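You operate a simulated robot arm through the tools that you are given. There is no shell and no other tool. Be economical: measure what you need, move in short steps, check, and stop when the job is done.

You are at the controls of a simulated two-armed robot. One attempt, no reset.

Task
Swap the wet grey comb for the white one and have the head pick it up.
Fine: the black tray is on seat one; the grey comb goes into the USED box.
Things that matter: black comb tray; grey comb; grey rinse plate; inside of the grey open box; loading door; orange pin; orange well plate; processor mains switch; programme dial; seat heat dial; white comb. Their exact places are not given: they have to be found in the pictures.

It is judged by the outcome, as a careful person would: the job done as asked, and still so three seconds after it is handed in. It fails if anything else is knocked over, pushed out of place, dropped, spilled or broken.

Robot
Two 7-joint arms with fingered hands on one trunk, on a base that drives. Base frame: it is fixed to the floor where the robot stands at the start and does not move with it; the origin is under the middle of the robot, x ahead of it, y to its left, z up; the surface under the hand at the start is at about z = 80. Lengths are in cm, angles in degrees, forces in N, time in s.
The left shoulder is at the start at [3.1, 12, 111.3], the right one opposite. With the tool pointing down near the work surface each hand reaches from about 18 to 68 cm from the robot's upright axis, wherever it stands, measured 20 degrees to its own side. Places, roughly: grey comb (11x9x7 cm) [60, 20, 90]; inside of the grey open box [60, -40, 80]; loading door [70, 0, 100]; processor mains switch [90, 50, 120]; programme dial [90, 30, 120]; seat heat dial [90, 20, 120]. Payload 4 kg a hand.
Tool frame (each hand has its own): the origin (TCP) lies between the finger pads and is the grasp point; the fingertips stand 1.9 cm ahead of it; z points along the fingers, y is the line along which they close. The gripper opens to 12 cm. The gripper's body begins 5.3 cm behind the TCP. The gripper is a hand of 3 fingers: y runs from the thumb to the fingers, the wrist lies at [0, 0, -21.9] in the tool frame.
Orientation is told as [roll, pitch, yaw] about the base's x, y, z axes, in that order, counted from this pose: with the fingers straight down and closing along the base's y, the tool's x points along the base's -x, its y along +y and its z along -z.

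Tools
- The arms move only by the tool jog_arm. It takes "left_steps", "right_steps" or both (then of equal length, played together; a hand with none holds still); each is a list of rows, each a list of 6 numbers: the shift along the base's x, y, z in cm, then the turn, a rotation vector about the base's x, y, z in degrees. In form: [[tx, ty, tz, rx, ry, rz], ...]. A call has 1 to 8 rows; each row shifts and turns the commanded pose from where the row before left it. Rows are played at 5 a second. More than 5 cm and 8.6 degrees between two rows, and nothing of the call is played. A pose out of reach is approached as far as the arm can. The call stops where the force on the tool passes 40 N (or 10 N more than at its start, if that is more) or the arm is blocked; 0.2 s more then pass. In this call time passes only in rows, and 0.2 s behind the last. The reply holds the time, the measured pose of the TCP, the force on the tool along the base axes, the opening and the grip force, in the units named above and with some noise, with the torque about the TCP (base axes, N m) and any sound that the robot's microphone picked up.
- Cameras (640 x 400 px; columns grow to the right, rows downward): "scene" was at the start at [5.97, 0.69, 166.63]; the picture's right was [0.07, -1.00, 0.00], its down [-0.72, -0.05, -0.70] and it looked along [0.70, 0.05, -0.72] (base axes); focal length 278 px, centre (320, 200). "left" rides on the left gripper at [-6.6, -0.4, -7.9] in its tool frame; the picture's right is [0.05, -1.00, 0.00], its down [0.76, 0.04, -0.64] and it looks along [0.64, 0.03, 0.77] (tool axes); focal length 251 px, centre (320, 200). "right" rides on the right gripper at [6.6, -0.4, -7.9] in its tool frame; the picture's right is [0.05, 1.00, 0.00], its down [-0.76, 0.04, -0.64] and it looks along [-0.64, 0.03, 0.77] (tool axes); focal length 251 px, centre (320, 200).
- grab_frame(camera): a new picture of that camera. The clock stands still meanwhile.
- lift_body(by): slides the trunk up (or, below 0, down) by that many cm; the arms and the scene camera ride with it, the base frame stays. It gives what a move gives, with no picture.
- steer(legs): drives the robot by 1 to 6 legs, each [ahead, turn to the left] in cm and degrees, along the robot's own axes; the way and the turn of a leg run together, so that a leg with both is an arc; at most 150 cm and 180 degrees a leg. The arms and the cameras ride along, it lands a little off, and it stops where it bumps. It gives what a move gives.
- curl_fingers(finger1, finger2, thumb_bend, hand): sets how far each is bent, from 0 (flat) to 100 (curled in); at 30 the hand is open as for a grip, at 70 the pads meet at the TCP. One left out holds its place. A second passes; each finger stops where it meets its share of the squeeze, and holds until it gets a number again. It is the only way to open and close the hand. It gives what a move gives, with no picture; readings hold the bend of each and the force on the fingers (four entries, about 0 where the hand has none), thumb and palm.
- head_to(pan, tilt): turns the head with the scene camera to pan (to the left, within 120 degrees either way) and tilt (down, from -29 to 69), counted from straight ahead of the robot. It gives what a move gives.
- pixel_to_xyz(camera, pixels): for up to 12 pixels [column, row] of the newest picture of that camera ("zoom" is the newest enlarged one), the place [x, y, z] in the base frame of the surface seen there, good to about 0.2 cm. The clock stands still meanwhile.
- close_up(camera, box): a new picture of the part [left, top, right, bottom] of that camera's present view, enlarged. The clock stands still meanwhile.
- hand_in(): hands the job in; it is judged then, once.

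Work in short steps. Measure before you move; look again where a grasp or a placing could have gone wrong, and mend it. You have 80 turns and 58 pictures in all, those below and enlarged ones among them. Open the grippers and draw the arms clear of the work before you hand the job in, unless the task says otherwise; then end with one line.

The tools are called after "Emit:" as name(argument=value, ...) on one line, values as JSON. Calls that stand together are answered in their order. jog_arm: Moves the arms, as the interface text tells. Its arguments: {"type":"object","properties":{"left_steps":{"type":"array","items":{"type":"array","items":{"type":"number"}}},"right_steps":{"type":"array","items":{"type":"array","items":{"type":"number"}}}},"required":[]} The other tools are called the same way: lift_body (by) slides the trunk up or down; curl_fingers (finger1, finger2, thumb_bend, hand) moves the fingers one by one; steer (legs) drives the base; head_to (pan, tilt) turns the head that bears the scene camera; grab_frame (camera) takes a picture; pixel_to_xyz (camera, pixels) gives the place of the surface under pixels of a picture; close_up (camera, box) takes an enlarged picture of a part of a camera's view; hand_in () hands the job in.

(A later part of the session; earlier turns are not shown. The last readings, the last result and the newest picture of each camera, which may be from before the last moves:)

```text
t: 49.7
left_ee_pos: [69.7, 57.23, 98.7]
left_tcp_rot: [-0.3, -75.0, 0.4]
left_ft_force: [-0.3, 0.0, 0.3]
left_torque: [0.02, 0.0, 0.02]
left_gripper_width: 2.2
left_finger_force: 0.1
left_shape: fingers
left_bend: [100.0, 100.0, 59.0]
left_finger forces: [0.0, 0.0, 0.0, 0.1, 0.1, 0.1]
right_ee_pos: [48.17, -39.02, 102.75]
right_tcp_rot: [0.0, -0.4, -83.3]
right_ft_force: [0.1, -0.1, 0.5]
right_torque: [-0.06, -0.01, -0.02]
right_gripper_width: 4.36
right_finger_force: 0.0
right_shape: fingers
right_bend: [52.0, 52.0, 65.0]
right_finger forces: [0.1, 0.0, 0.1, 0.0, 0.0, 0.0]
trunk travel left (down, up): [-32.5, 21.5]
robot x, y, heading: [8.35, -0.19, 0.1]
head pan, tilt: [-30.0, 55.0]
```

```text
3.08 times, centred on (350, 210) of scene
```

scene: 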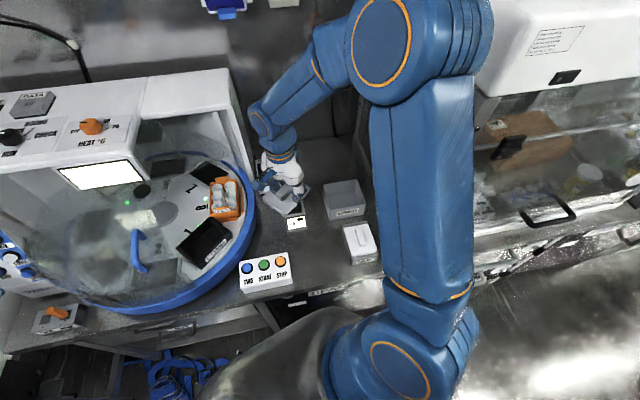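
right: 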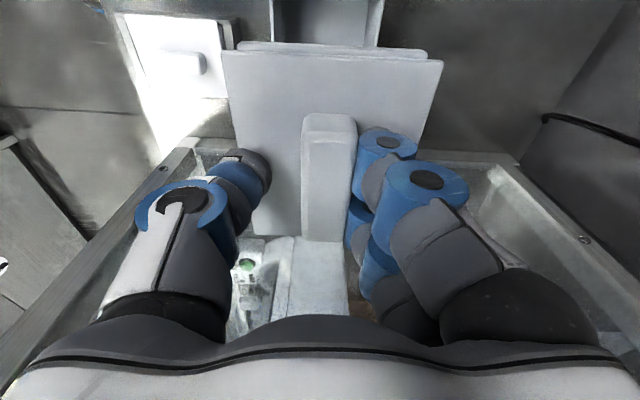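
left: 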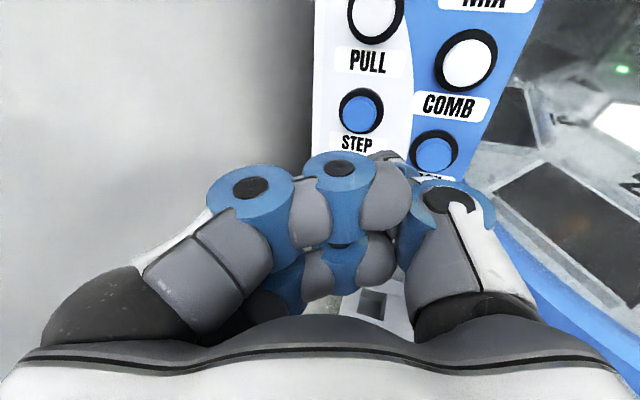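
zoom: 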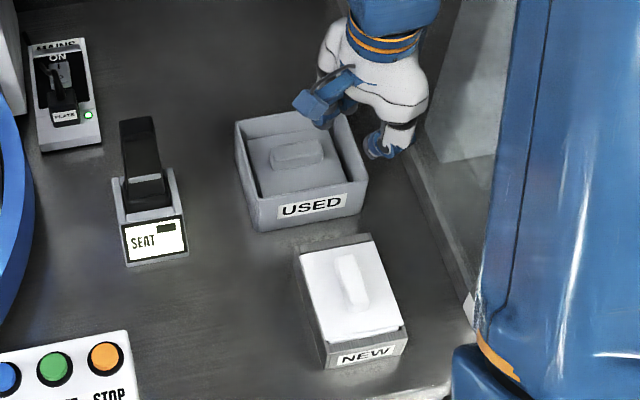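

The grey comb lies fully in the USED box and the box hasn't moved. Now I turn to yaw −20° above the white comb's knob at [41,−35].

Emit:
curl_fingers(hand="right", finger1=47, finger2=47, thumb_bend=47)

Emit:
jog_arm(right_steps=[[-0.9, 0.5, -0.6, 0, 0, 7.9], [-0.9, 0.5, -0.6, 0, 0, 7.9], [-0.9, 0.5, -0.6, 0, 0, 7.9], [-0.9, 0.5, -0.6, 0, 0, 7.9], [-0.9, 0.5, -0.6, 0, 0, 7.9], [-0.9, 0.5, -0.6, 0, 0, 7.9], [-0.9, 0.5, -0.6, 0, 0, 7.9], [-0.9, 0.5, -0.6, 0, 0, 7.9]])

Emit:
grab_frame(camera="right")

```text
t: 50.7
left_ee_pos: [69.8, 57.19, 98.53]
left_tcp_rot: [-0.3, -75.0, 0.4]
left_ft_force: [0.1, -0.6, 0.6]
left_torque: [0.0, -0.01, -0.03]
left_gripper_width: 2.23
left_finger_force: 0.1
left_shape: fingers
left_bend: [100.0, 100.0, 59.0]
left_finger forces: [0.0, 0.0, 0.1, 0.1, 0.0, 0.0]
right_ee_pos: [48.22, -38.97, 102.64]
right_tcp_rot: [0.1, -0.4, -83.3]
right_ft_force: [0.8, -0.1, 0.1]
right_torque: [-0.01, -0.02, 0.0]
right_gripper_width: 7.74
right_finger_force: 0.2
right_shape: fingers
right_bend: [47.0, 47.0, 47.0]
right_finger forces: [0.1, 0.0, 0.0, 0.1, 0.0, 0.0]
trunk travel left (down, up): [-32.5, 21.5]
robot x, y, heading: [8.14, 0.07, -0.0]
head pan, tilt: [-30.0, 55.0]
```

```text
t: 52.5
left_ee_pos: [69.72, 57.14, 98.7]
left_tcp_rot: [-0.3, -75.0, 0.4]
left_ft_force: [-0.6, 0.1, -0.4]
left_torque: [-0.01, -0.01, 0.02]
left_gripper_width: 2.19
left_finger_force: 0.1
left_shape: fingers
left_bend: [100.0, 100.0, 59.0]
left_finger forces: [0.0, 0.0, 0.1, 0.0, 0.0, 0.0]
right_ee_pos: [41.13, -34.83, 97.95]
right_tcp_rot: [0.1, -0.4, -20.1]
right_ft_force: [0.4, 0.3, -0.1]
right_torque: [0.01, 0.02, 0.01]
right_gripper_width: 7.7
right_finger_force: 0.0
right_shape: fingers
right_bend: [47.0, 47.0, 47.0]
right_finger forces: [0.1, 0.0, 0.0, 0.0, 0.1, 0.1]
trunk travel left (down, up): [-32.5, 21.5]
robot x, y, heading: [8.14, -0.14, -0.2]
head pan, tilt: [-30.0, 55.0]
```

```text
13 pictures are left
```

right: 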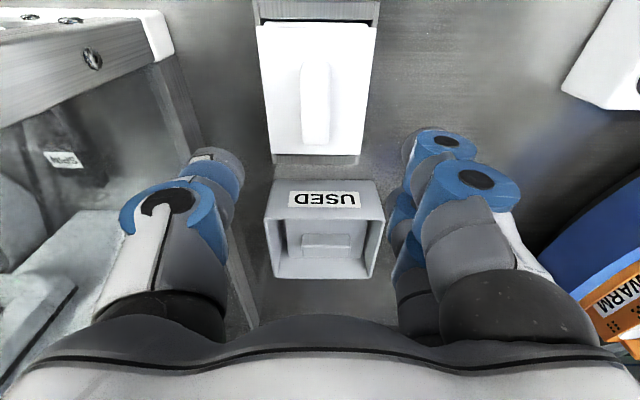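

The white knob is at (316,105). I measure it before descending.

Emit:
pixel_to_xyz(camera="right", pixels=[[316, 68], [316, 100], [316, 138], [305, 105], [328, 105], [265, 60], [370, 60]])

```text
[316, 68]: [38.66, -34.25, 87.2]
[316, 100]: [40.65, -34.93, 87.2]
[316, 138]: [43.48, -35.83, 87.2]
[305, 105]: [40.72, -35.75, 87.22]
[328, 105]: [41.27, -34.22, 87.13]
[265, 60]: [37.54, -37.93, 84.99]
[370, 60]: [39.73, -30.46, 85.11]
```

The knob centre is [41.05,−35.05,87.2], axis at −18°. I descend to TCP z 87.3 with a 2° trim, and grip.

Emit:
jog_arm(right_steps=[[0, -0.2, -4, 0, 0, 2], [0, 0, -4, 0, 0, 0], [0, 0, -2, 0, 0, 0], [0, 0, -0.65, 0, 0, 0]])

Emit:
curl_fingers(hand="right", finger1=72, finger2=72, thumb_bend=72)

Emit:
jog_arm(right_steps=[[0, 0, 1.5, 0, 0, 0], [0, 0, 3, 0, 0, 0], [0, 0, 4, 0, 0, 0], [0, 0, 4, 0, 0, 0], [0, 0, 5, 0, 0, 0], [0, 0, 5, 0, 0, 0]])

Emit:
grab_frame(camera="right")

```text
t: 53.5
left_ee_pos: [69.71, 57.27, 98.62]
left_tcp_rot: [-0.4, -75.0, 0.5]
left_ft_force: [-1.0, 0.2, -0.8]
left_torque: [0.04, 0.02, 0.0]
left_gripper_width: 2.19
left_finger_force: 0.0
left_shape: fingers
left_bend: [100.0, 100.0, 59.0]
left_finger forces: [0.1, 0.0, 0.1, 0.0, 0.0, 0.0]
right_ee_pos: [41.14, -35.12, 87.4]
right_tcp_rot: [0.1, -0.5, -18.2]
right_ft_force: [0.2, -1.9, 8.3]
right_torque: [0.11, -0.06, -0.01]
right_gripper_width: 7.79
right_finger_force: 3.2
right_shape: fingers
right_bend: [47.0, 47.0, 47.0]
right_finger forces: [2.3, 2.0, 0.1, 0.0, 1.7, 0.1]
trunk travel left (down, up): [-32.5, 21.5]
robot x, y, heading: [7.91, 0.31, -0.2]
head pan, tilt: [-30.0, 55.0]
```

```text
t: 54.5
left_ee_pos: [69.68, 57.39, 98.7]
left_tcp_rot: [-0.5, -74.9, 0.6]
left_ft_force: [-0.5, 0.3, 0.2]
left_torque: [0.0, -0.03, 0.03]
left_gripper_width: 2.22
left_finger_force: 0.0
left_shape: fingers
left_bend: [100.0, 100.0, 59.0]
left_finger forces: [0.0, 0.0, 0.0, 0.0, 0.0, 0.1]
right_ee_pos: [41.12, -35.04, 87.36]
right_tcp_rot: [0.0, -0.5, -18.1]
right_ft_force: [3.6, 0.2, 23.6]
right_torque: [0.33, -0.16, 0.14]
right_gripper_width: 5.6
right_finger_force: 27.2
right_shape: fingers
right_bend: [58.0, 58.0, 53.0]
right_finger forces: [16.0, 14.9, 0.0, 0.0, 23.4, 0.0]
trunk travel left (down, up): [-32.5, 21.5]
robot x, y, heading: [8.3, -0.03, -0.0]
head pan, tilt: [-30.0, 55.0]
```

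```text
t: 55.9
left_ee_pos: [69.71, 57.18, 98.52]
left_tcp_rot: [-0.6, -75.0, 0.5]
left_ft_force: [0.2, 0.4, -0.5]
left_torque: [-0.01, 0.01, -0.01]
left_gripper_width: 2.2
left_finger_force: 0.1
left_shape: fingers
left_bend: [100.0, 100.0, 59.0]
left_finger forces: [0.0, 0.0, 0.0, 0.1, 0.1, 0.0]
right_ee_pos: [40.99, -35.12, 109.95]
right_tcp_rot: [0.1, -0.4, -18.2]
right_ft_force: [-0.9, -0.6, 0.1]
right_torque: [-0.06, -0.03, -0.03]
right_gripper_width: 5.59
right_finger_force: 25.0
right_shape: fingers
right_bend: [58.0, 58.0, 53.0]
right_finger forces: [12.2, 13.9, 0.0, 0.0, 23.7, 0.1]
trunk travel left (down, up): [-32.5, 21.5]
robot x, y, heading: [8.06, 0.22, -0.2]
head pan, tilt: [-30.0, 55.0]
```

```text
12 pictures are left
```

right: 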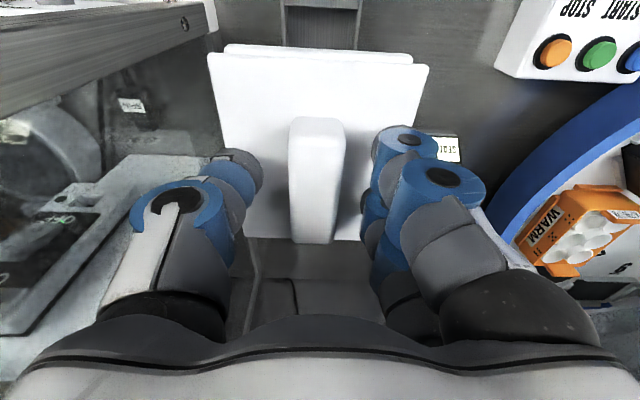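

The white comb is held. I measure its pose in the hand so that I can place it exactly.

Emit:
pixel_to_xyz(camera="right", pixels=[[210, 56], [426, 68], [318, 125], [318, 180], [318, 230], [293, 180], [342, 180], [230, 130], [245, 235], [355, 230]])

```text
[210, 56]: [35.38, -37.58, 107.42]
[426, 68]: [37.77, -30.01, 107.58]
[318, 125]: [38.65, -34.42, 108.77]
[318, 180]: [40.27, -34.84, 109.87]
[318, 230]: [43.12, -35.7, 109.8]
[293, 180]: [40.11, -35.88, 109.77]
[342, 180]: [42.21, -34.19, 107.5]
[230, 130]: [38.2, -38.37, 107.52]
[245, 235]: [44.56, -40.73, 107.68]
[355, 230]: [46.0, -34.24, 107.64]
```

The comb sits centred under the TCP just as the grey did; so the target is TCP [60.75,7.53,96.4] at yaw −67.2. I carry it there high, along the clear route.

Emit:
jog_arm(right_steps=[[2.2, 4.4, 0, 0, 0, -8.2], [2.2, 4.4, 0, 0, 0, -8.2], [2.2, 4.4, 0, 0, 0, -8.2], [2.2, 4.4, 0, 0, 0, -8.2], [0.6, 4.7, 0.2, 0, 0, -8.2], [0.6, 4.7, 0.2, 0, 0, -8], [0.6, 4.7, 0.2, 0, 0, 0], [0.6, 4.7, 0, 0, 0, 0]])

Emit:
head_to(pan=15, tilt=48)

Emit:
jog_arm(right_steps=[[3, 2.2, 0, 0, 0, 0], [3, 2.2, 0, 0, 0, 0], [2.5, 1.8, 0, 0, 0, 0]])

```text
t: 57.7
left_ee_pos: [70.0, 57.24, 98.45]
left_tcp_rot: [-0.7, -74.9, 0.5]
left_ft_force: [-0.6, 0.0, -0.4]
left_torque: [-0.02, -0.03, -0.02]
left_gripper_width: 2.22
left_finger_force: 0.1
left_shape: fingers
left_bend: [100.0, 100.0, 59.0]
left_finger forces: [0.1, 0.0, 0.0, 0.1, 0.0, 0.0]
right_ee_pos: [52.23, 1.44, 110.26]
right_tcp_rot: [0.0, -0.4, -67.3]
right_ft_force: [0.0, 0.7, -0.4]
right_torque: [0.01, 0.01, 0.01]
right_gripper_width: 1.5
right_finger_force: 0.1
right_shape: fingers
right_bend: [66.0, 66.0, 72.0]
right_finger forces: [0.0, 0.1, 0.0, 0.0, 0.0, 0.0]
trunk travel left (down, up): [-32.5, 21.5]
robot x, y, heading: [8.0, -0.06, -0.2]
head pan, tilt: [-30.0, 55.0]
```

```text
t: 58.8
left_ee_pos: [69.79, 57.17, 98.63]
left_tcp_rot: [-0.3, -75.0, 0.3]
left_ft_force: [0.1, 0.1, -0.6]
left_torque: [0.02, 0.02, -0.04]
left_gripper_width: 2.18
left_finger_force: 0.0
left_shape: fingers
left_bend: [100.0, 100.0, 59.0]
left_finger forces: [0.0, 0.0, 0.0, 0.0, 0.0, 0.0]
right_ee_pos: [52.25, 1.28, 110.36]
right_tcp_rot: [0.1, -0.3, -67.2]
right_ft_force: [0.3, -0.1, -0.3]
right_torque: [0.0, 0.03, -0.01]
right_gripper_width: 1.47
right_finger_force: 0.0
right_shape: fingers
right_bend: [66.0, 66.0, 72.0]
right_finger forces: [0.1, 0.1, 0.0, 0.0, 0.1, 0.1]
trunk travel left (down, up): [-32.5, 21.5]
robot x, y, heading: [7.99, -0.3, -0.1]
head pan, tilt: [15.0, 48.0]
```

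```text
t: 59.6
left_ee_pos: [69.84, 57.4, 98.44]
left_tcp_rot: [-0.5, -74.9, 0.5]
left_ft_force: [0.0, 0.4, -0.7]
left_torque: [-0.05, 0.04, 0.0]
left_gripper_width: 2.2
left_finger_force: 0.1
left_shape: fingers
left_bend: [100.0, 100.0, 59.0]
left_finger forces: [0.0, 0.0, 0.0, 0.0, 0.1, 0.0]
right_ee_pos: [60.87, 7.58, 110.33]
right_tcp_rot: [0.0, -0.4, -67.2]
right_ft_force: [0.3, 0.4, -0.2]
right_torque: [-0.04, 0.01, 0.0]
right_gripper_width: 1.46
right_finger_force: 0.1
right_shape: fingers
right_bend: [66.0, 66.0, 72.0]
right_finger forces: [0.0, 0.1, 0.1, 0.0, 0.0, 0.1]
trunk travel left (down, up): [-32.5, 21.5]
robot x, y, heading: [7.85, -0.07, -0.1]
head pan, tilt: [15.0, 48.0]
```

The grip reads 0 N: the white comb slipped out on the way. I look for it at once.

Emit:
jog_arm(right_steps=[[-4, -3, 2, 0, 0, 0], [-4, -3, 2, 0, 0, 0], [-4, -2, 2, 0, 0, 0], [-4, -2, 2, 0, 0, 0], [-4, 0, 0, 0, 0, 0]])

Emit:
head_to(pan=-15, tilt=52)

Emit:
grab_frame(camera="scene")

```text
refused: row 1 steps farther than a row can; nothing moved
```

```text
t: 60.6
left_ee_pos: [69.81, 57.24, 98.57]
left_tcp_rot: [-0.4, -75.0, 0.4]
left_ft_force: [0.0, 0.0, -0.2]
left_torque: [0.02, 0.01, 0.0]
left_gripper_width: 2.19
left_finger_force: 0.0
left_shape: fingers
left_bend: [100.0, 100.0, 59.0]
left_finger forces: [0.0, 0.0, 0.0, 0.0, 0.0, 0.0]
right_ee_pos: [60.93, 7.48, 110.36]
right_tcp_rot: [0.1, -0.4, -67.2]
right_ft_force: [-1.0, 0.2, 0.1]
right_torque: [0.0, 0.03, 0.03]
right_gripper_width: 1.45
right_finger_force: 0.0
right_shape: fingers
right_bend: [66.0, 66.0, 72.0]
right_finger forces: [0.0, 0.1, 0.1, 0.1, 0.1, 0.0]
trunk travel left (down, up): [-32.5, 21.5]
robot x, y, heading: [8.32, -0.11, -0.1]
head pan, tilt: [-15.0, 52.0]
```

```text
11 pictures are left
```

scene: 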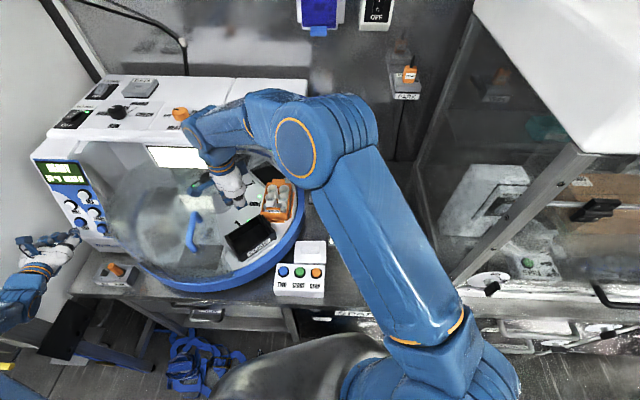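

The white comb seems to lie at (310,253), just behind the button box. I enlarge and measure.

Emit:
close_up(camera="scene", box=[215, 205, 345, 305])

Emit:
pixel_to_xyz(camera="scene", pixels=[[310, 245], [310, 255], [298, 243], [325, 243], [296, 260], [325, 260], [311, 262], [303, 250], [320, 250], [311, 241]])

```text
4.00 times, centred on (280, 255) of scene
```

zoom: 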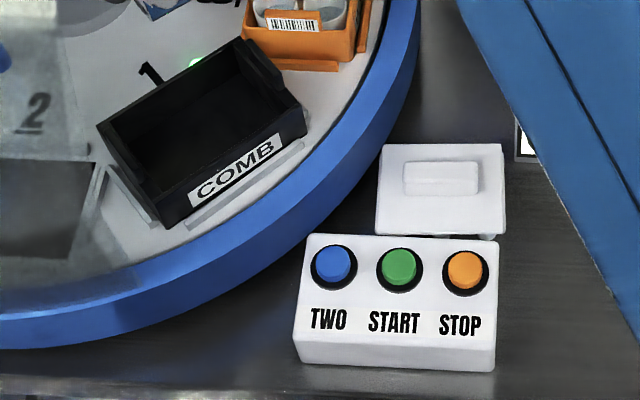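

```text
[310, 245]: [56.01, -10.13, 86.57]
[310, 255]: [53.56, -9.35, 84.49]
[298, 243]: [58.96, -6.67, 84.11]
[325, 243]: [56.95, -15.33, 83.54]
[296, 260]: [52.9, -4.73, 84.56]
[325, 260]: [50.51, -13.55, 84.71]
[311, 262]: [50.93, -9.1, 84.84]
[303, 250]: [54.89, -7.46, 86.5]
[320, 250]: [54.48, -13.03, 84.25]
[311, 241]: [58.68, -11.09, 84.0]
```

It landed upright on the bench, undamaged as far as I see (plate z≈84.3, knob top ≈86.5). The earlier grip failed because the tips jammed on the plate; this time I'll grip higher. I measure the knob and check the button box hasn't shifted.

Emit:
pixel_to_xyz(camera="zoom", pixels=[[410, 172], [440, 172], [473, 172], [440, 165], [440, 180], [385, 148], [500, 150], [378, 228], [502, 230], [333, 262], [400, 265], [466, 268]])

Emit:
jog_arm(right_steps=[[-2, -3, 2, 0, 0, 0], [-2, -4, 0, 0, 0, 0], [-2, -4, 0, 0, 0, 0]])

```text
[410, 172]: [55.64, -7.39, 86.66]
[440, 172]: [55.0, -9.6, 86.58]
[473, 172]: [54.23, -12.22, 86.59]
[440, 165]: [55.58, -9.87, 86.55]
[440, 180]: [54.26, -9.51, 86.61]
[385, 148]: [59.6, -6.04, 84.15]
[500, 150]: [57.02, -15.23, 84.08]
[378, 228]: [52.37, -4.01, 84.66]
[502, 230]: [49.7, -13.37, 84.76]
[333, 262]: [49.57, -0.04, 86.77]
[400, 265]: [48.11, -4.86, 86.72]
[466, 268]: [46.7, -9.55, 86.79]
```

```text
t: 61.4
left_ee_pos: [69.68, 57.1, 98.78]
left_tcp_rot: [-0.1, -75.0, 0.2]
left_ft_force: [-0.8, -0.1, 0.9]
left_torque: [0.01, 0.05, 0.0]
left_gripper_width: 2.23
left_finger_force: 0.0
left_shape: fingers
left_bend: [100.0, 100.0, 59.0]
left_finger forces: [0.0, 0.0, 0.1, 0.0, 0.1, 0.0]
right_ee_pos: [54.7, -3.54, 112.41]
right_tcp_rot: [0.2, -0.2, -67.2]
right_ft_force: [0.1, 0.0, 0.8]
right_torque: [0.0, -0.03, 0.01]
right_gripper_width: 1.44
right_finger_force: 0.0
right_shape: fingers
right_bend: [66.0, 66.0, 72.0]
right_finger forces: [0.0, 0.0, 0.1, 0.0, 0.0, 0.0]
trunk travel left (down, up): [-32.5, 21.5]
robot x, y, heading: [8.16, -0.02, -0.2]
head pan, tilt: [-15.0, 52.0]
```

The knob centre is [54.9,−9.75,86.6], axis at 74°, and the plate leans ~4°. I turn to yaw −106, match the lean, open moderately and hover.

Emit:
curl_fingers(hand="right", finger1=49, finger2=49, thumb_bend=51)

Emit:
jog_arm(right_steps=[[0, -1.3, -2.4, 0, 0, -7.8], [0, -1.3, -2.4, 0, 0, -7.8], [0.1, -1.3, -2.4, 0, 0, -7.8], [0.1, -1.3, -2.4, 0, 0, -7.8], [0, -1, -2.4, 0, 0, -7.8], [0, 0, -2, 1.2, 4.1, 0]])

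Emit:
grab_frame(camera="right")

```text
t: 62.4
left_ee_pos: [69.77, 57.19, 98.68]
left_tcp_rot: [-0.3, -75.0, 0.4]
left_ft_force: [1.1, -0.9, -0.2]
left_torque: [0.0, -0.01, 0.01]
left_gripper_width: 2.18
left_finger_force: 0.1
left_shape: fingers
left_bend: [100.0, 100.0, 59.0]
left_finger forces: [0.0, 0.0, 0.0, 0.0, 0.0, 0.0]
right_ee_pos: [55.01, -3.44, 112.27]
right_tcp_rot: [0.1, -0.4, -67.2]
right_ft_force: [0.5, -0.3, 0.9]
right_torque: [0.01, -0.01, 0.0]
right_gripper_width: 6.81
right_finger_force: 0.1
right_shape: fingers
right_bend: [49.0, 49.0, 51.0]
right_finger forces: [0.0, 0.0, 0.1, 0.0, 0.0, 0.0]
trunk travel left (down, up): [-32.5, 21.5]
robot x, y, heading: [7.84, 0.1, 0.1]
head pan, tilt: [-15.0, 52.0]
```

```text
t: 63.8
left_ee_pos: [69.99, 57.15, 98.46]
left_tcp_rot: [-0.2, -74.9, 0.3]
left_ft_force: [-0.2, -0.7, -0.6]
left_torque: [0.01, -0.01, 0.04]
left_gripper_width: 2.21
left_finger_force: 0.0
left_shape: fingers
left_bend: [100.0, 100.0, 59.0]
left_finger forces: [0.1, 0.0, 0.0, 0.1, 0.0, 0.0]
right_ee_pos: [55.07, -9.71, 98.28]
right_tcp_rot: [-4.3, -0.4, -106.3]
right_ft_force: [0.4, -0.7, -0.6]
right_torque: [0.0, -0.03, -0.03]
right_gripper_width: 6.81
right_finger_force: 0.0
right_shape: fingers
right_bend: [49.0, 49.0, 51.0]
right_finger forces: [0.1, 0.1, 0.0, 0.0, 0.0, 0.0]
trunk travel left (down, up): [-32.5, 21.5]
robot x, y, heading: [8.26, 0.04, 0.0]
head pan, tilt: [-15.0, 52.0]
```

```text
9 pictures are left
```

right: 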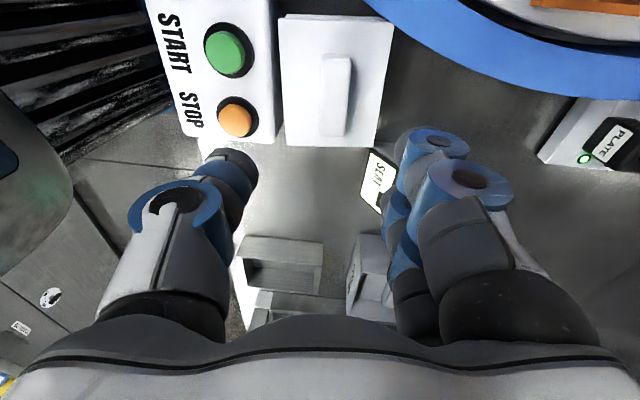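

I measure the knob and plate in this view.

Emit:
pixel_to_xyz(camera="right", pixels=[[338, 62], [337, 95], [334, 128], [326, 95], [348, 95], [290, 60], [380, 60], [290, 135], [370, 140], [268, 100]])

```text
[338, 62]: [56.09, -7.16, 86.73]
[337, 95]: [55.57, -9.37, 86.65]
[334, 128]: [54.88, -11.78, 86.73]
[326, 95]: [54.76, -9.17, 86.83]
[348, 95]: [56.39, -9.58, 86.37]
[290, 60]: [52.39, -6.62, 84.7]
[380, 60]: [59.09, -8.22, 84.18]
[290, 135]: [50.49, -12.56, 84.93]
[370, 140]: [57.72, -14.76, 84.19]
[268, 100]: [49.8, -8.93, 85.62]
```

The knob centre is [55.5,−9.45,86.7]. I descend to TCP z 87.3 (0.6 above the knob top) and grip.

Emit:
jog_arm(right_steps=[[0.43, 0.25, -4, 0, 0, 1.6], [0, 0, -4, 0, 0, 0], [0, 0, -2, 0, 0, 0], [0, 0, -1, 0, 0, 0]])

Emit:
curl_fingers(hand="right", finger1=75, finger2=75, thumb_bend=75)

```text
t: 64.8
left_ee_pos: [69.73, 57.07, 98.52]
left_tcp_rot: [-0.4, -75.0, 0.4]
left_ft_force: [0.2, 0.3, 0.0]
left_torque: [-0.05, -0.01, 0.01]
left_gripper_width: 2.19
left_finger_force: 0.0
left_shape: fingers
left_bend: [100.0, 100.0, 59.0]
left_finger forces: [0.0, 0.0, 0.1, 0.1, 0.0, 0.0]
right_ee_pos: [55.38, -9.44, 87.26]
right_tcp_rot: [-4.2, -0.5, -104.7]
right_ft_force: [0.4, -0.3, -0.1]
right_torque: [-0.04, 0.01, -0.04]
right_gripper_width: 6.81
right_finger_force: 0.1
right_shape: fingers
right_bend: [49.0, 49.0, 51.0]
right_finger forces: [0.1, 0.0, 0.0, 0.0, 0.1, 0.0]
trunk travel left (down, up): [-32.5, 21.5]
robot x, y, heading: [7.89, 0.22, -0.0]
head pan, tilt: [-15.0, 52.0]
```

```text
t: 65.8
left_ee_pos: [69.77, 57.17, 98.66]
left_tcp_rot: [-0.4, -75.0, 0.5]
left_ft_force: [-0.2, 0.5, 0.9]
left_torque: [-0.02, 0.01, -0.01]
left_gripper_width: 2.2
left_finger_force: 0.0
left_shape: fingers
left_bend: [100.0, 100.0, 59.0]
left_finger forces: [0.1, 0.0, 0.0, 0.0, 0.0, 0.1]
right_ee_pos: [55.45, -9.42, 87.35]
right_tcp_rot: [-4.2, -0.4, -104.5]
right_ft_force: [0.1, 0.5, -1.5]
right_torque: [-0.02, 0.05, 0.0]
right_gripper_width: 2.66
right_finger_force: 18.2
right_shape: fingers
right_bend: [64.0, 64.0, 66.0]
right_finger forces: [9.1, 9.3, 0.0, 0.0, 18.2, 0.1]
trunk travel left (down, up): [-32.5, 21.5]
robot x, y, heading: [7.93, 0.03, 0.2]
head pan, tilt: [-15.0, 52.0]
```

Now the jaw width is 2.66 cm, a true grip on the knob. I firm the squeeze a little, lift gently and check the grip reading.

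Emit:
curl_fingers(hand="right", finger1=82, finger2=82, thumb_bend=82)

Emit:
jog_arm(right_steps=[[0, 0, 1, 0, 0, 0], [0, 0, 2, 0, 0, 0], [0, 0, 2.5, 0, 0, 0], [0, 0, 2.5, 0, 0, 0], [0, 0, 2.5, 0, 0, 0], [0, 0, 2.5, 0, 0, 0], [0, 0, 3, 0, 0, 0], [0, 0, 3, 0, 0, 0]])

```text
t: 66.8
left_ee_pos: [69.82, 57.21, 98.55]
left_tcp_rot: [-0.4, -75.0, 0.4]
left_ft_force: [0.5, 0.2, 0.1]
left_torque: [0.0, 0.02, 0.0]
left_gripper_width: 2.2
left_finger_force: 0.1
left_shape: fingers
left_bend: [100.0, 100.0, 59.0]
left_finger forces: [0.0, 0.0, 0.0, 0.1, 0.0, 0.0]
right_ee_pos: [55.53, -9.48, 87.48]
right_tcp_rot: [-4.2, -0.3, -104.6]
right_ft_force: [0.7, -0.2, 0.1]
right_torque: [-0.04, 0.02, 0.0]
right_gripper_width: 2.63
right_finger_force: 25.8
right_shape: fingers
right_bend: [64.0, 64.0, 67.0]
right_finger forces: [12.9, 13.1, 0.1, 0.1, 26.0, 0.1]
trunk travel left (down, up): [-32.5, 21.5]
robot x, y, heading: [7.83, 0.24, 0.3]
head pan, tilt: [-15.0, 52.0]
```

```text
t: 68.6
left_ee_pos: [69.77, 57.15, 98.62]
left_tcp_rot: [-0.2, -75.0, 0.4]
left_ft_force: [-0.1, -0.6, -0.5]
left_torque: [0.0, 0.03, 0.01]
left_gripper_width: 2.22
left_finger_force: 0.1
left_shape: fingers
left_bend: [100.0, 100.0, 59.0]
left_finger forces: [0.0, 0.0, 0.0, 0.1, 0.0, 0.1]
right_ee_pos: [55.41, -9.52, 106.49]
right_tcp_rot: [-4.1, -0.4, -104.7]
right_ft_force: [-0.5, 0.4, -0.2]
right_torque: [-0.02, -0.03, 0.01]
right_gripper_width: 2.63
right_finger_force: 26.1
right_shape: fingers
right_bend: [63.0, 64.0, 68.0]
right_finger forces: [12.9, 13.1, 0.1, 0.0, 25.9, 0.0]
trunk travel left (down, up): [-32.5, 21.5]
robot x, y, heading: [7.95, -0.26, 0.1]
head pan, tilt: [-15.0, 52.0]
```

The grip holds at 26 N. I undo the lean, turn back to yaw −67 and move over the tray gently.

Emit:
jog_arm(right_steps=[[-0.5, 0, 1, -1.2, -4.1, 0], [-0.5, 2, 0.5, 0, 0, 7.5], [0, 2.4, 0.5, 0, 0, 7.5], [0, 2.4, 0.5, 0, 0, 7.5], [0, 2.4, 0, 0, 0, 7.5], [0.5, 2.4, 0, 0, 0, 7.4], [2.5, 2.2, 0, 0, 0, 0], [3, 2.2, 0, 0, 0, 0]])

Emit:
grab_frame(camera="right")

```text
t: 70.4
left_ee_pos: [69.81, 57.31, 98.57]
left_tcp_rot: [-0.5, -74.9, 0.5]
left_ft_force: [-0.3, 0.6, -0.1]
left_torque: [0.0, 0.01, 0.0]
left_gripper_width: 2.21
left_finger_force: 0.0
left_shape: fingers
left_bend: [100.0, 100.0, 59.0]
left_finger forces: [0.0, 0.0, 0.0, 0.1, 0.1, 0.0]
right_ee_pos: [60.52, 6.51, 108.8]
right_tcp_rot: [0.0, -0.5, -67.2]
right_ft_force: [0.3, 0.3, -0.6]
right_torque: [0.02, 0.0, -0.02]
right_gripper_width: 2.62
right_finger_force: 25.6
right_shape: fingers
right_bend: [63.0, 64.0, 68.0]
right_finger forces: [12.6, 12.9, 0.1, 0.0, 25.5, 0.0]
trunk travel left (down, up): [-32.5, 21.5]
robot x, y, heading: [7.81, 0.05, 0.2]
head pan, tilt: [-15.0, 52.0]
```

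```text
8 pictures are left
```

right: 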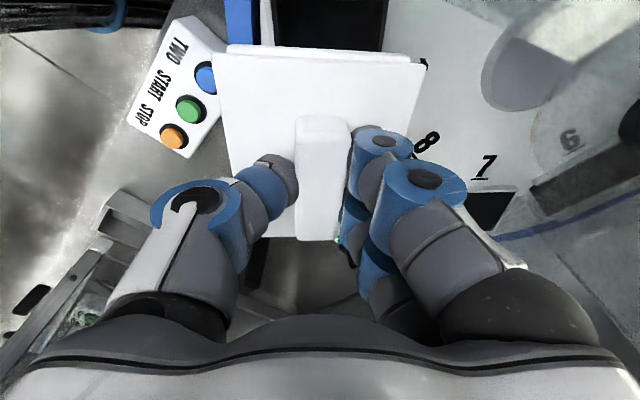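

Held squarely. I measure the plate and knob here, plus the visible tray edges.

Emit:
pixel_to_xyz(camera="right", pixels=[[217, 57], [421, 67], [323, 125], [322, 180], [320, 232], [299, 180], [230, 130], [400, 120], [258, 235], [272, 20], [387, 20], [330, 45]])

```text
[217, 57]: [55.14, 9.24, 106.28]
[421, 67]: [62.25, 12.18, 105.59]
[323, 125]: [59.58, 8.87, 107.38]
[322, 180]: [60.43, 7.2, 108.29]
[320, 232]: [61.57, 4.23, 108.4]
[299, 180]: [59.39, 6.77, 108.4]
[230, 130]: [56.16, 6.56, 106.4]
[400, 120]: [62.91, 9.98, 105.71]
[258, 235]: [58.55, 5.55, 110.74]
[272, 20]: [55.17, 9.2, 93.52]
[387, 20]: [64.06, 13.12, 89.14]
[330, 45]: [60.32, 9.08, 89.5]
```

The comb leans 5° in the hand about the knob axis, so I tilt the hand to level it, shift (+0.1,+0.97) over the tray seat, and lower most of the way, watching the force.

Emit:
jog_arm(right_steps=[[0.1, 0.97, 0, 2.0, -4.8, 0], [0, 0, -3, 0, 0, 0], [0, 0, -3, 0, 0, 0]])

Emit:
grab_frame(camera="right")

Emit:
pixel_to_xyz(camera="right", pixels=[[217, 57], [421, 67], [323, 125], [322, 180], [320, 230], [300, 180], [230, 130], [400, 120], [265, 35], [395, 35], [330, 25], [260, 25]])

```text
t: 71.2
left_ee_pos: [69.81, 57.19, 98.5]
left_tcp_rot: [-0.3, -75.0, 0.4]
left_ft_force: [-0.5, -0.3, 0.4]
left_torque: [0.01, -0.02, 0.0]
left_gripper_width: 2.2
left_finger_force: 0.1
left_shape: fingers
left_bend: [100.0, 100.0, 59.0]
left_finger forces: [0.0, 0.0, 0.0, 0.0, 0.0, 0.0]
right_ee_pos: [60.62, 7.5, 102.8]
right_tcp_rot: [5.4, -0.5, -67.3]
right_ft_force: [0.7, 0.4, -1.3]
right_torque: [0.01, -0.02, -0.01]
right_gripper_width: 2.62
right_finger_force: 25.8
right_shape: fingers
right_bend: [63.0, 64.0, 68.0]
right_finger forces: [12.5, 12.9, 0.0, 0.1, 25.3, 0.0]
trunk travel left (down, up): [-32.5, 21.5]
robot x, y, heading: [8.07, 0.03, 0.1]
head pan, tilt: [-15.0, 52.0]
```

```text
7 pictures are left
```

right: 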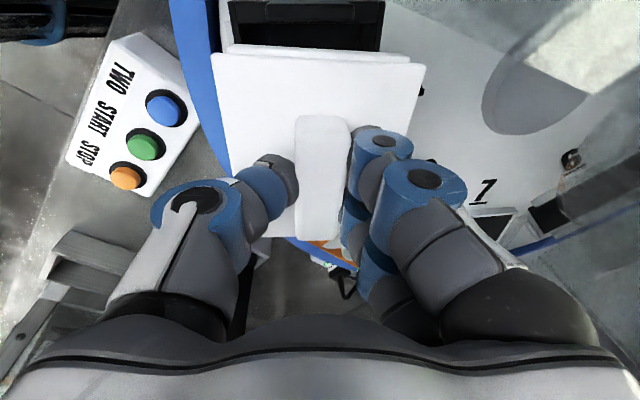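

```text
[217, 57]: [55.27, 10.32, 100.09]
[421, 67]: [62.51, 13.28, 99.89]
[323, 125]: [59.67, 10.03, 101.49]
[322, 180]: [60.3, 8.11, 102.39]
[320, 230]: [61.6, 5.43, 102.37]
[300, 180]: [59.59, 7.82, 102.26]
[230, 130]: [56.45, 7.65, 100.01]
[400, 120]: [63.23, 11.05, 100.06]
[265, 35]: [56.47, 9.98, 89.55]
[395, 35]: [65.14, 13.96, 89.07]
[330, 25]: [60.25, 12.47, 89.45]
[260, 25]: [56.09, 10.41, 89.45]
```

The plate is now level and its centre comes out at [60.65,7.66], matching the target. I lower 5 cm, then finely.

Emit:
jog_arm(right_steps=[[0.03, -0.04, -2, 0, 0, 0], [0, 0, -2, 0, 0, 0], [0, 0, -1, 0, 0, 0]])

Emit:
jog_arm(right_steps=[[0, 0, -0.4, 0, 0, 0], [0, 0, -0.3, 0, 0, 0], [0, 0, -0.2, 0, 0, 0]])

```text
t: 72.0
left_ee_pos: [69.78, 57.2, 98.5]
left_tcp_rot: [-0.3, -75.0, 0.4]
left_ft_force: [0.0, 0.5, 0.1]
left_torque: [0.04, 0.0, 0.0]
left_gripper_width: 2.19
left_finger_force: 0.0
left_shape: fingers
left_bend: [100.0, 100.0, 59.0]
left_finger forces: [0.1, 0.0, 0.0, 0.0, 0.0, 0.0]
right_ee_pos: [60.46, 7.44, 97.8]
right_tcp_rot: [5.3, -0.6, -67.3]
right_ft_force: [-0.5, 0.7, -0.2]
right_torque: [0.01, 0.03, -0.02]
right_gripper_width: 2.58
right_finger_force: 25.3
right_shape: fingers
right_bend: [63.0, 64.0, 68.0]
right_finger forces: [12.5, 12.8, 0.1, 0.1, 25.3, 0.0]
trunk travel left (down, up): [-32.5, 21.5]
robot x, y, heading: [7.94, 0.06, -0.0]
head pan, tilt: [-15.0, 52.0]
```

```text
t: 72.8
left_ee_pos: [69.76, 57.27, 98.62]
left_tcp_rot: [-0.4, -75.1, 0.4]
left_ft_force: [0.5, -0.4, -0.7]
left_torque: [-0.01, 0.02, 0.02]
left_gripper_width: 2.22
left_finger_force: 0.1
left_shape: fingers
left_bend: [100.0, 100.0, 59.0]
left_finger forces: [0.0, 0.1, 0.0, 0.0, 0.0, 0.0]
right_ee_pos: [60.54, 7.51, 96.87]
right_tcp_rot: [5.3, -0.5, -67.3]
right_ft_force: [-0.1, 1.4, 7.5]
right_torque: [-0.17, -0.23, 0.1]
right_gripper_width: 2.61
right_finger_force: 27.3
right_shape: fingers
right_bend: [63.0, 63.0, 70.0]
right_finger forces: [10.9, 16.7, 0.1, 0.0, 27.0, 0.0]
trunk travel left (down, up): [-32.5, 21.5]
robot x, y, heading: [7.95, -0.07, 0.0]
head pan, tilt: [-15.0, 52.0]
```

Contact at the expected height (knob top ≈96.4): seated. I release and rise, then look.

Emit:
curl_fingers(hand="right", finger1=48, finger2=48, thumb_bend=50)

Emit:
jog_arm(right_steps=[[0, 0, 1, 0, 0, 0], [0, 0, 3, 0, 0, 0], [0, 0, 4, 0, 0, 0], [0, 0, 4, 0, 0, 0], [0, 0, 2, -2, 4.8, 0]])

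Emit:
grab_frame(camera="right")

Emit:
pixel_to_xyz(camera="right", pixels=[[327, 50], [328, 80], [328, 110], [318, 80], [338, 80], [290, 70], [365, 70], [300, 120], [355, 120], [330, 20], [295, 30], [365, 30]])

```text
t: 73.8
left_ee_pos: [69.7, 57.22, 98.66]
left_tcp_rot: [-0.5, -75.0, 0.4]
left_ft_force: [-0.6, 1.1, 0.7]
left_torque: [0.0, 0.01, 0.01]
left_gripper_width: 2.21
left_finger_force: 0.2
left_shape: fingers
left_bend: [100.0, 100.0, 59.0]
left_finger forces: [0.0, 0.1, 0.1, 0.1, 0.0, 0.0]
right_ee_pos: [60.59, 7.39, 96.94]
right_tcp_rot: [5.3, -0.6, -67.2]
right_ft_force: [0.0, -1.1, -0.2]
right_torque: [-0.01, 0.01, 0.01]
right_gripper_width: 7.14
right_finger_force: 0.2
right_shape: fingers
right_bend: [48.0, 48.0, 50.0]
right_finger forces: [0.0, 0.0, 0.0, 0.0, 0.0, 0.0]
trunk travel left (down, up): [-32.5, 21.5]
robot x, y, heading: [8.09, 0.08, -0.2]
head pan, tilt: [-15.0, 52.0]
```

```text
t: 75.0
left_ee_pos: [69.88, 57.16, 98.36]
left_tcp_rot: [-0.4, -74.9, 0.3]
left_ft_force: [0.2, 0.2, 0.6]
left_torque: [0.0, 0.01, -0.03]
left_gripper_width: 2.2
left_finger_force: 0.0
left_shape: fingers
left_bend: [100.0, 100.0, 59.0]
left_finger forces: [0.0, 0.0, 0.1, 0.0, 0.0, 0.0]
right_ee_pos: [60.59, 7.58, 110.92]
right_tcp_rot: [0.1, -0.5, -67.2]
right_ft_force: [0.1, -0.8, -0.7]
right_torque: [-0.01, -0.01, 0.02]
right_gripper_width: 7.14
right_finger_force: 0.0
right_shape: fingers
right_bend: [48.0, 48.0, 50.0]
right_finger forces: [0.0, 0.0, 0.1, 0.0, 0.0, 0.1]
trunk travel left (down, up): [-32.5, 21.5]
robot x, y, heading: [8.23, 0.0, -0.2]
head pan, tilt: [-15.0, 52.0]
```

```text
6 pictures are left
```

right: 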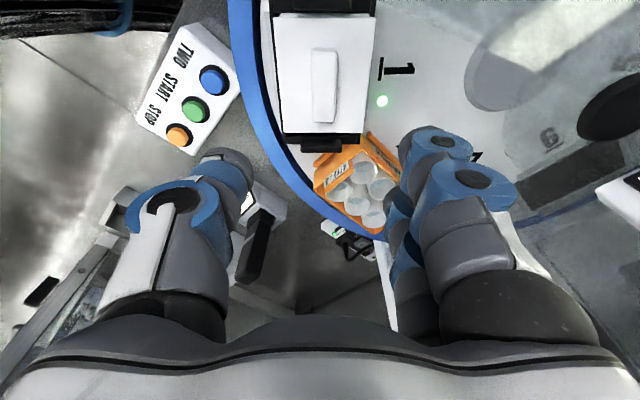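

```text
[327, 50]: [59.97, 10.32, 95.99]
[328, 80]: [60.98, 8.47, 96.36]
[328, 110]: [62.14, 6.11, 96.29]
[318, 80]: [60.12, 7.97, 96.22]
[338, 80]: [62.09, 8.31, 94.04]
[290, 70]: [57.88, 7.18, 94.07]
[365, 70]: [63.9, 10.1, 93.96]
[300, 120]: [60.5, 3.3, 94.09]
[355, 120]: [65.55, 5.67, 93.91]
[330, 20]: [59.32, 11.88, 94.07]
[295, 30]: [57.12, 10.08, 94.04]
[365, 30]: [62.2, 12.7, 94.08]
```

The white comb is seated exactly like the grey was (plate z 94.0, knob top 96.3). Now I close the door: I bring the right hand above the handle at about [58.4,20.2], yaw −17°, and check.

Emit:
jog_arm(right_steps=[[-0.3, 1.5, 2, 0, 0, 8.3], [-0.3, 2, 2, 0, 0, 8.3], [-0.4, 2, 0, 0, 0, 8.3], [-0.4, 2.5, 0, 0, 0, 8.3], [-0.4, 2.5, 0, 0, 0, 8.3], [-0.4, 2, 0, 0, 0, 8.3]])

Emit:
grab_frame(camera="right")

```text
t: 76.4
left_ee_pos: [69.82, 57.34, 98.56]
left_tcp_rot: [-0.5, -75.0, 0.5]
left_ft_force: [0.1, -0.1, -0.8]
left_torque: [-0.01, -0.01, -0.01]
left_gripper_width: 2.23
left_finger_force: 0.1
left_shape: fingers
left_bend: [100.0, 100.0, 59.0]
left_finger forces: [0.0, 0.0, 0.0, 0.1, 0.0, 0.1]
right_ee_pos: [58.53, 19.9, 115.05]
right_tcp_rot: [0.2, -0.5, -17.3]
right_ft_force: [-0.3, 0.6, -0.3]
right_torque: [0.02, 0.02, -0.01]
right_gripper_width: 7.15
right_finger_force: 0.1
right_shape: fingers
right_bend: [48.0, 48.0, 50.0]
right_finger forces: [0.0, 0.0, 0.0, 0.1, 0.1, 0.0]
trunk travel left (down, up): [-32.5, 21.5]
robot x, y, heading: [8.26, -0.14, 0.2]
head pan, tilt: [-15.0, 52.0]
```

```text
5 pictures are left
```

right: 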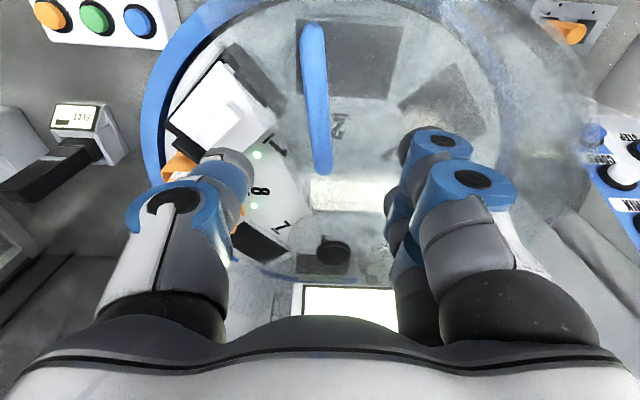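

The handle is centred between the fingers at (315,95). I measure it.

Emit:
pixel_to_xyz(camera="right", pixels=[[312, 40], [316, 80], [319, 120], [322, 160]])

```text
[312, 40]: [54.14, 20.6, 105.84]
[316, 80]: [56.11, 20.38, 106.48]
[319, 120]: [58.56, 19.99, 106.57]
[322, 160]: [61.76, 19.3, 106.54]
```

The bar runs from [54.1,20.6] to [62.5,19.2], top z 106.5. I align (yaw −9.7), lower onto it and grip lightly.

Emit:
jog_arm(right_steps=[[0, 0.05, -3, 0, 0, 7.6], [0, 0, -3, 0, 0, 0], [0, 0, -3.2, 0, 0, 0]])

Emit:
curl_fingers(hand="right", finger1=68, finger2=68, thumb_bend=68)

Emit:
jog_arm(right_steps=[[-0.48, -2.79, 0, 0, 0, 8], [-0.08, -2.83, 0, 0, 0, 8], [0.31, -2.82, 0, 0, 0, 8], [0.7, -2.74, 0, 0, 0, 8]])

```text
t: 77.2
left_ee_pos: [69.82, 57.24, 98.57]
left_tcp_rot: [-0.4, -74.9, 0.5]
left_ft_force: [-0.7, 0.0, 0.9]
left_torque: [0.02, -0.03, -0.01]
left_gripper_width: 2.19
left_finger_force: 0.1
left_shape: fingers
left_bend: [100.0, 100.0, 59.0]
left_finger forces: [0.0, 0.0, 0.1, 0.1, 0.1, 0.0]
right_ee_pos: [58.49, 20.09, 105.76]
right_tcp_rot: [0.1, -0.5, -9.8]
right_ft_force: [0.3, -0.8, -0.6]
right_torque: [0.01, 0.01, 0.02]
right_gripper_width: 7.15
right_finger_force: 0.2
right_shape: fingers
right_bend: [48.0, 48.0, 50.0]
right_finger forces: [0.1, 0.1, 0.0, 0.0, 0.1, 0.0]
trunk travel left (down, up): [-32.5, 21.5]
robot x, y, heading: [7.46, 0.52, 0.1]
head pan, tilt: [-15.0, 52.0]
```

```text
t: 78.2
left_ee_pos: [69.85, 57.16, 98.62]
left_tcp_rot: [-0.4, -75.0, 0.5]
left_ft_force: [0.3, 0.0, 0.2]
left_torque: [0.0, -0.02, 0.0]
left_gripper_width: 2.19
left_finger_force: 0.0
left_shape: fingers
left_bend: [100.0, 100.0, 59.0]
left_finger forces: [0.0, 0.0, 0.0, 0.1, 0.1, 0.1]
right_ee_pos: [58.33, 20.03, 105.87]
right_tcp_rot: [0.1, -0.4, -9.7]
right_ft_force: [-0.3, 0.4, -3.7]
right_torque: [0.02, -0.02, 0.01]
right_gripper_width: 1.98
right_finger_force: 3.0
right_shape: fingers
right_bend: [67.0, 66.0, 66.0]
right_finger forces: [1.6, 2.3, 0.0, 0.1, 3.6, 0.1]
trunk travel left (down, up): [-32.5, 21.5]
robot x, y, heading: [7.91, -0.09, 0.3]
head pan, tilt: [-15.0, 52.0]
```

```text
t: 79.2
left_ee_pos: [69.86, 57.16, 98.51]
left_tcp_rot: [-0.2, -74.9, 0.3]
left_ft_force: [-0.3, 0.3, 0.0]
left_torque: [0.0, -0.03, 0.02]
left_gripper_width: 2.17
left_finger_force: 0.1
left_shape: fingers
left_bend: [100.0, 100.0, 59.0]
left_finger forces: [0.0, 0.0, 0.1, 0.0, 0.0, 0.0]
right_ee_pos: [58.92, 8.82, 105.76]
right_tcp_rot: [0.1, -0.5, 22.3]
right_ft_force: [6.2, 0.1, -0.7]
right_torque: [0.02, -0.03, 0.01]
right_gripper_width: 1.91
right_finger_force: 3.7
right_shape: fingers
right_bend: [67.0, 67.0, 66.0]
right_finger forces: [1.8, 1.6, 0.0, 0.0, 4.1, 0.0]
trunk travel left (down, up): [-32.5, 21.5]
robot x, y, heading: [8.6, 0.09, -0.0]
head pan, tilt: [-15.0, 52.0]
```

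The door follows with little force. I carry on round the arc, leaning the wrist back near the end to clear the housing.

Emit:
jog_arm(right_steps=[[1.07, -2.62, 0, 0, 0, 8], [1.43, -2.45, 0, 0, 0, 8], [1.76, -2.22, 0, 0, 0, 8], [2.04, -1.96, 0, 0, 0, 8], [2.3, -1.65, 0, 0, -2, 8], [2.51, -1.32, 0, 0, -2.5, 7.5]])

Emit:
jog_arm(right_steps=[[2.67, -0.95, 0, 0, -2.5, 8], [1.4, -0.3, 0, 0, -2, 4], [1.3, -0.2, 0, 0, 0, 4], [0.5, 0, 0, 0, 0, 1], [0.5, 0, 0, 0, 0, 1]])

```text
t: 80.6
left_ee_pos: [69.87, 57.05, 98.55]
left_tcp_rot: [-0.3, -74.9, 0.5]
left_ft_force: [0.3, -0.5, -0.8]
left_torque: [-0.03, -0.02, 0.01]
left_gripper_width: 2.2
left_finger_force: 0.2
left_shape: fingers
left_bend: [100.0, 100.0, 59.0]
left_finger forces: [0.0, 0.1, 0.0, 0.1, 0.1, 0.0]
right_ee_pos: [70.0, -3.22, 105.69]
right_tcp_rot: [-3.9, -2.5, 69.9]
right_ft_force: [2.3, 3.4, 0.6]
right_torque: [-0.04, 0.03, -0.08]
right_gripper_width: 1.96
right_finger_force: 3.8
right_shape: fingers
right_bend: [66.0, 67.0, 66.0]
right_finger forces: [3.0, 0.9, 0.0, 0.0, 3.9, 0.0]
trunk travel left (down, up): [-32.5, 21.5]
robot x, y, heading: [8.12, -0.05, -0.0]
head pan, tilt: [-15.0, 52.0]
```

```text
t: 81.8
left_ee_pos: [69.68, 57.03, 98.75]
left_tcp_rot: [-0.3, -75.0, 0.3]
left_ft_force: [0.6, -1.0, 0.2]
left_torque: [0.0, 0.02, 0.0]
left_gripper_width: 2.18
left_finger_force: 0.1
left_shape: fingers
left_bend: [100.0, 100.0, 59.0]
left_finger forces: [0.0, 0.0, 0.1, 0.1, 0.0, 0.0]
right_ee_pos: [76.21, -4.85, 105.8]
right_tcp_rot: [-8.1, -3.7, 88.1]
right_ft_force: [-6.4, -1.5, -1.5]
right_torque: [0.0, 0.07, -0.08]
right_gripper_width: 2.19
right_finger_force: 5.1
right_shape: fingers
right_bend: [65.0, 67.0, 66.0]
right_finger forces: [6.1, 2.4, 0.0, 0.1, 2.1, 0.0]
trunk travel left (down, up): [-32.5, 21.5]
robot x, y, heading: [7.79, -0.3, 0.1]
head pan, tilt: [-15.0, 52.0]
```

The door reached its stop (x 76.2, as at the start, reaction −6 N). I open the hand, rise and retreat.

Emit:
curl_fingers(hand="right", finger1=46, finger2=46, thumb_bend=46)

Emit:
jog_arm(right_steps=[[-0.4, 0, 3, 0, 0, 0], [-0.6, 0, 4, 0, 0, 0], [-4, -2, 2, 0, 0, -8], [-4, -2, 1, 0, 0, -8], [-4, -2, 0, 0, 0, -8], [-4, -2, 0, 0, 0, -8], [-4, -2, 0, 0, 0, -8], [-4, -2, 0, 0, 0, -8]])

Emit:
head_to(pan=15, tilt=45)

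Emit:
jog_arm(left_steps=[[1.55, 0, 0, 0, 0, 0], [0.4, 0, 0, 0, 0, 0], [0.4, 0, 0, 0, 0, 0], [0.4, 0, 0, 0, 0, 0], [0.3, 0, 0, 0, 0, 0]])

```text
t: 82.8
left_ee_pos: [69.73, 57.19, 98.56]
left_tcp_rot: [-0.4, -75.0, 0.4]
left_ft_force: [0.9, 0.1, -0.1]
left_torque: [0.02, -0.03, 0.0]
left_gripper_width: 2.2
left_finger_force: 0.1
left_shape: fingers
left_bend: [100.0, 100.0, 59.0]
left_finger forces: [0.0, 0.0, 0.1, 0.0, 0.1, 0.1]
right_ee_pos: [76.31, -4.82, 105.63]
right_tcp_rot: [-8.2, -3.7, 88.0]
right_ft_force: [0.1, 0.6, -0.5]
right_torque: [-0.02, 0.03, 0.03]
right_gripper_width: 8.04
right_finger_force: 0.1
right_shape: fingers
right_bend: [46.0, 46.0, 46.0]
right_finger forces: [0.1, 0.0, 0.0, 0.0, 0.1, 0.1]
trunk travel left (down, up): [-32.5, 21.5]
robot x, y, heading: [7.69, 0.26, 0.1]
head pan, tilt: [-15.0, 52.0]
```

```text
t: 84.6
left_ee_pos: [69.72, 57.1, 98.74]
left_tcp_rot: [-0.3, -75.2, 0.2]
left_ft_force: [-0.2, 0.9, -0.1]
left_torque: [0.02, -0.02, 0.0]
left_gripper_width: 2.2
left_finger_force: 0.0
left_shape: fingers
left_bend: [100.0, 100.0, 59.0]
left_finger forces: [0.0, 0.0, 0.0, 0.0, 0.0, 0.0]
right_ee_pos: [51.1, -16.9, 115.68]
right_tcp_rot: [-8.3, -3.7, 39.8]
right_ft_force: [0.5, 0.0, 0.6]
right_torque: [0.05, -0.03, -0.01]
right_gripper_width: 8.05
right_finger_force: 0.1
right_shape: fingers
right_bend: [46.0, 46.0, 46.0]
right_finger forces: [0.0, 0.1, 0.0, 0.1, 0.0, 0.1]
trunk travel left (down, up): [-32.5, 21.5]
robot x, y, heading: [8.08, -0.18, -0.2]
head pan, tilt: [-15.0, 52.0]
```

```text
t: 85.5
left_ee_pos: [69.75, 57.2, 98.65]
left_tcp_rot: [-0.2, -75.0, 0.4]
left_ft_force: [-0.3, -0.1, 0.0]
left_torque: [0.0, 0.04, -0.01]
left_gripper_width: 2.2
left_finger_force: 0.1
left_shape: fingers
left_bend: [100.0, 100.0, 59.0]
left_finger forces: [0.0, 0.1, 0.0, 0.0, 0.1, 0.0]
right_ee_pos: [51.39, -16.8, 115.71]
right_tcp_rot: [-8.2, -3.6, 40.1]
right_ft_force: [1.0, -0.9, -0.1]
right_torque: [0.02, -0.02, 0.01]
right_gripper_width: 8.04
right_finger_force: 0.0
right_shape: fingers
right_bend: [46.0, 46.0, 46.0]
right_finger forces: [0.0, 0.0, 0.0, 0.0, 0.0, 0.0]
trunk travel left (down, up): [-32.5, 21.5]
robot x, y, heading: [8.01, -0.1, 0.1]
head pan, tilt: [15.0, 45.0]
```

```text
t: 86.7
left_ee_pos: [72.55, 57.31, 98.71]
left_tcp_rot: [0.0, -75.0, 0.1]
left_ft_force: [-16.9, 1.4, 2.2]
left_torque: [-0.06, 0.19, -0.53]
left_gripper_width: 2.15
left_finger_force: 8.3
left_shape: fingers
left_bend: [100.0, 100.0, 62.0]
left_finger forces: [0.0, 0.0, 0.1, 0.0, 16.4, 0.1]
right_ee_pos: [51.02, -16.86, 115.87]
right_tcp_rot: [-8.2, -3.7, 40.0]
right_ft_force: [-0.2, 0.0, -0.2]
right_torque: [0.03, 0.0, 0.04]
right_gripper_width: 8.05
right_finger_force: 0.1
right_shape: fingers
right_bend: [46.0, 46.0, 46.0]
right_finger forces: [0.0, 0.1, 0.0, 0.0, 0.0, 0.1]
trunk travel left (down, up): [-32.5, 21.5]
robot x, y, heading: [8.49, -0.3, -0.2]
head pan, tilt: [15.0, 45.0]
heard: click
```

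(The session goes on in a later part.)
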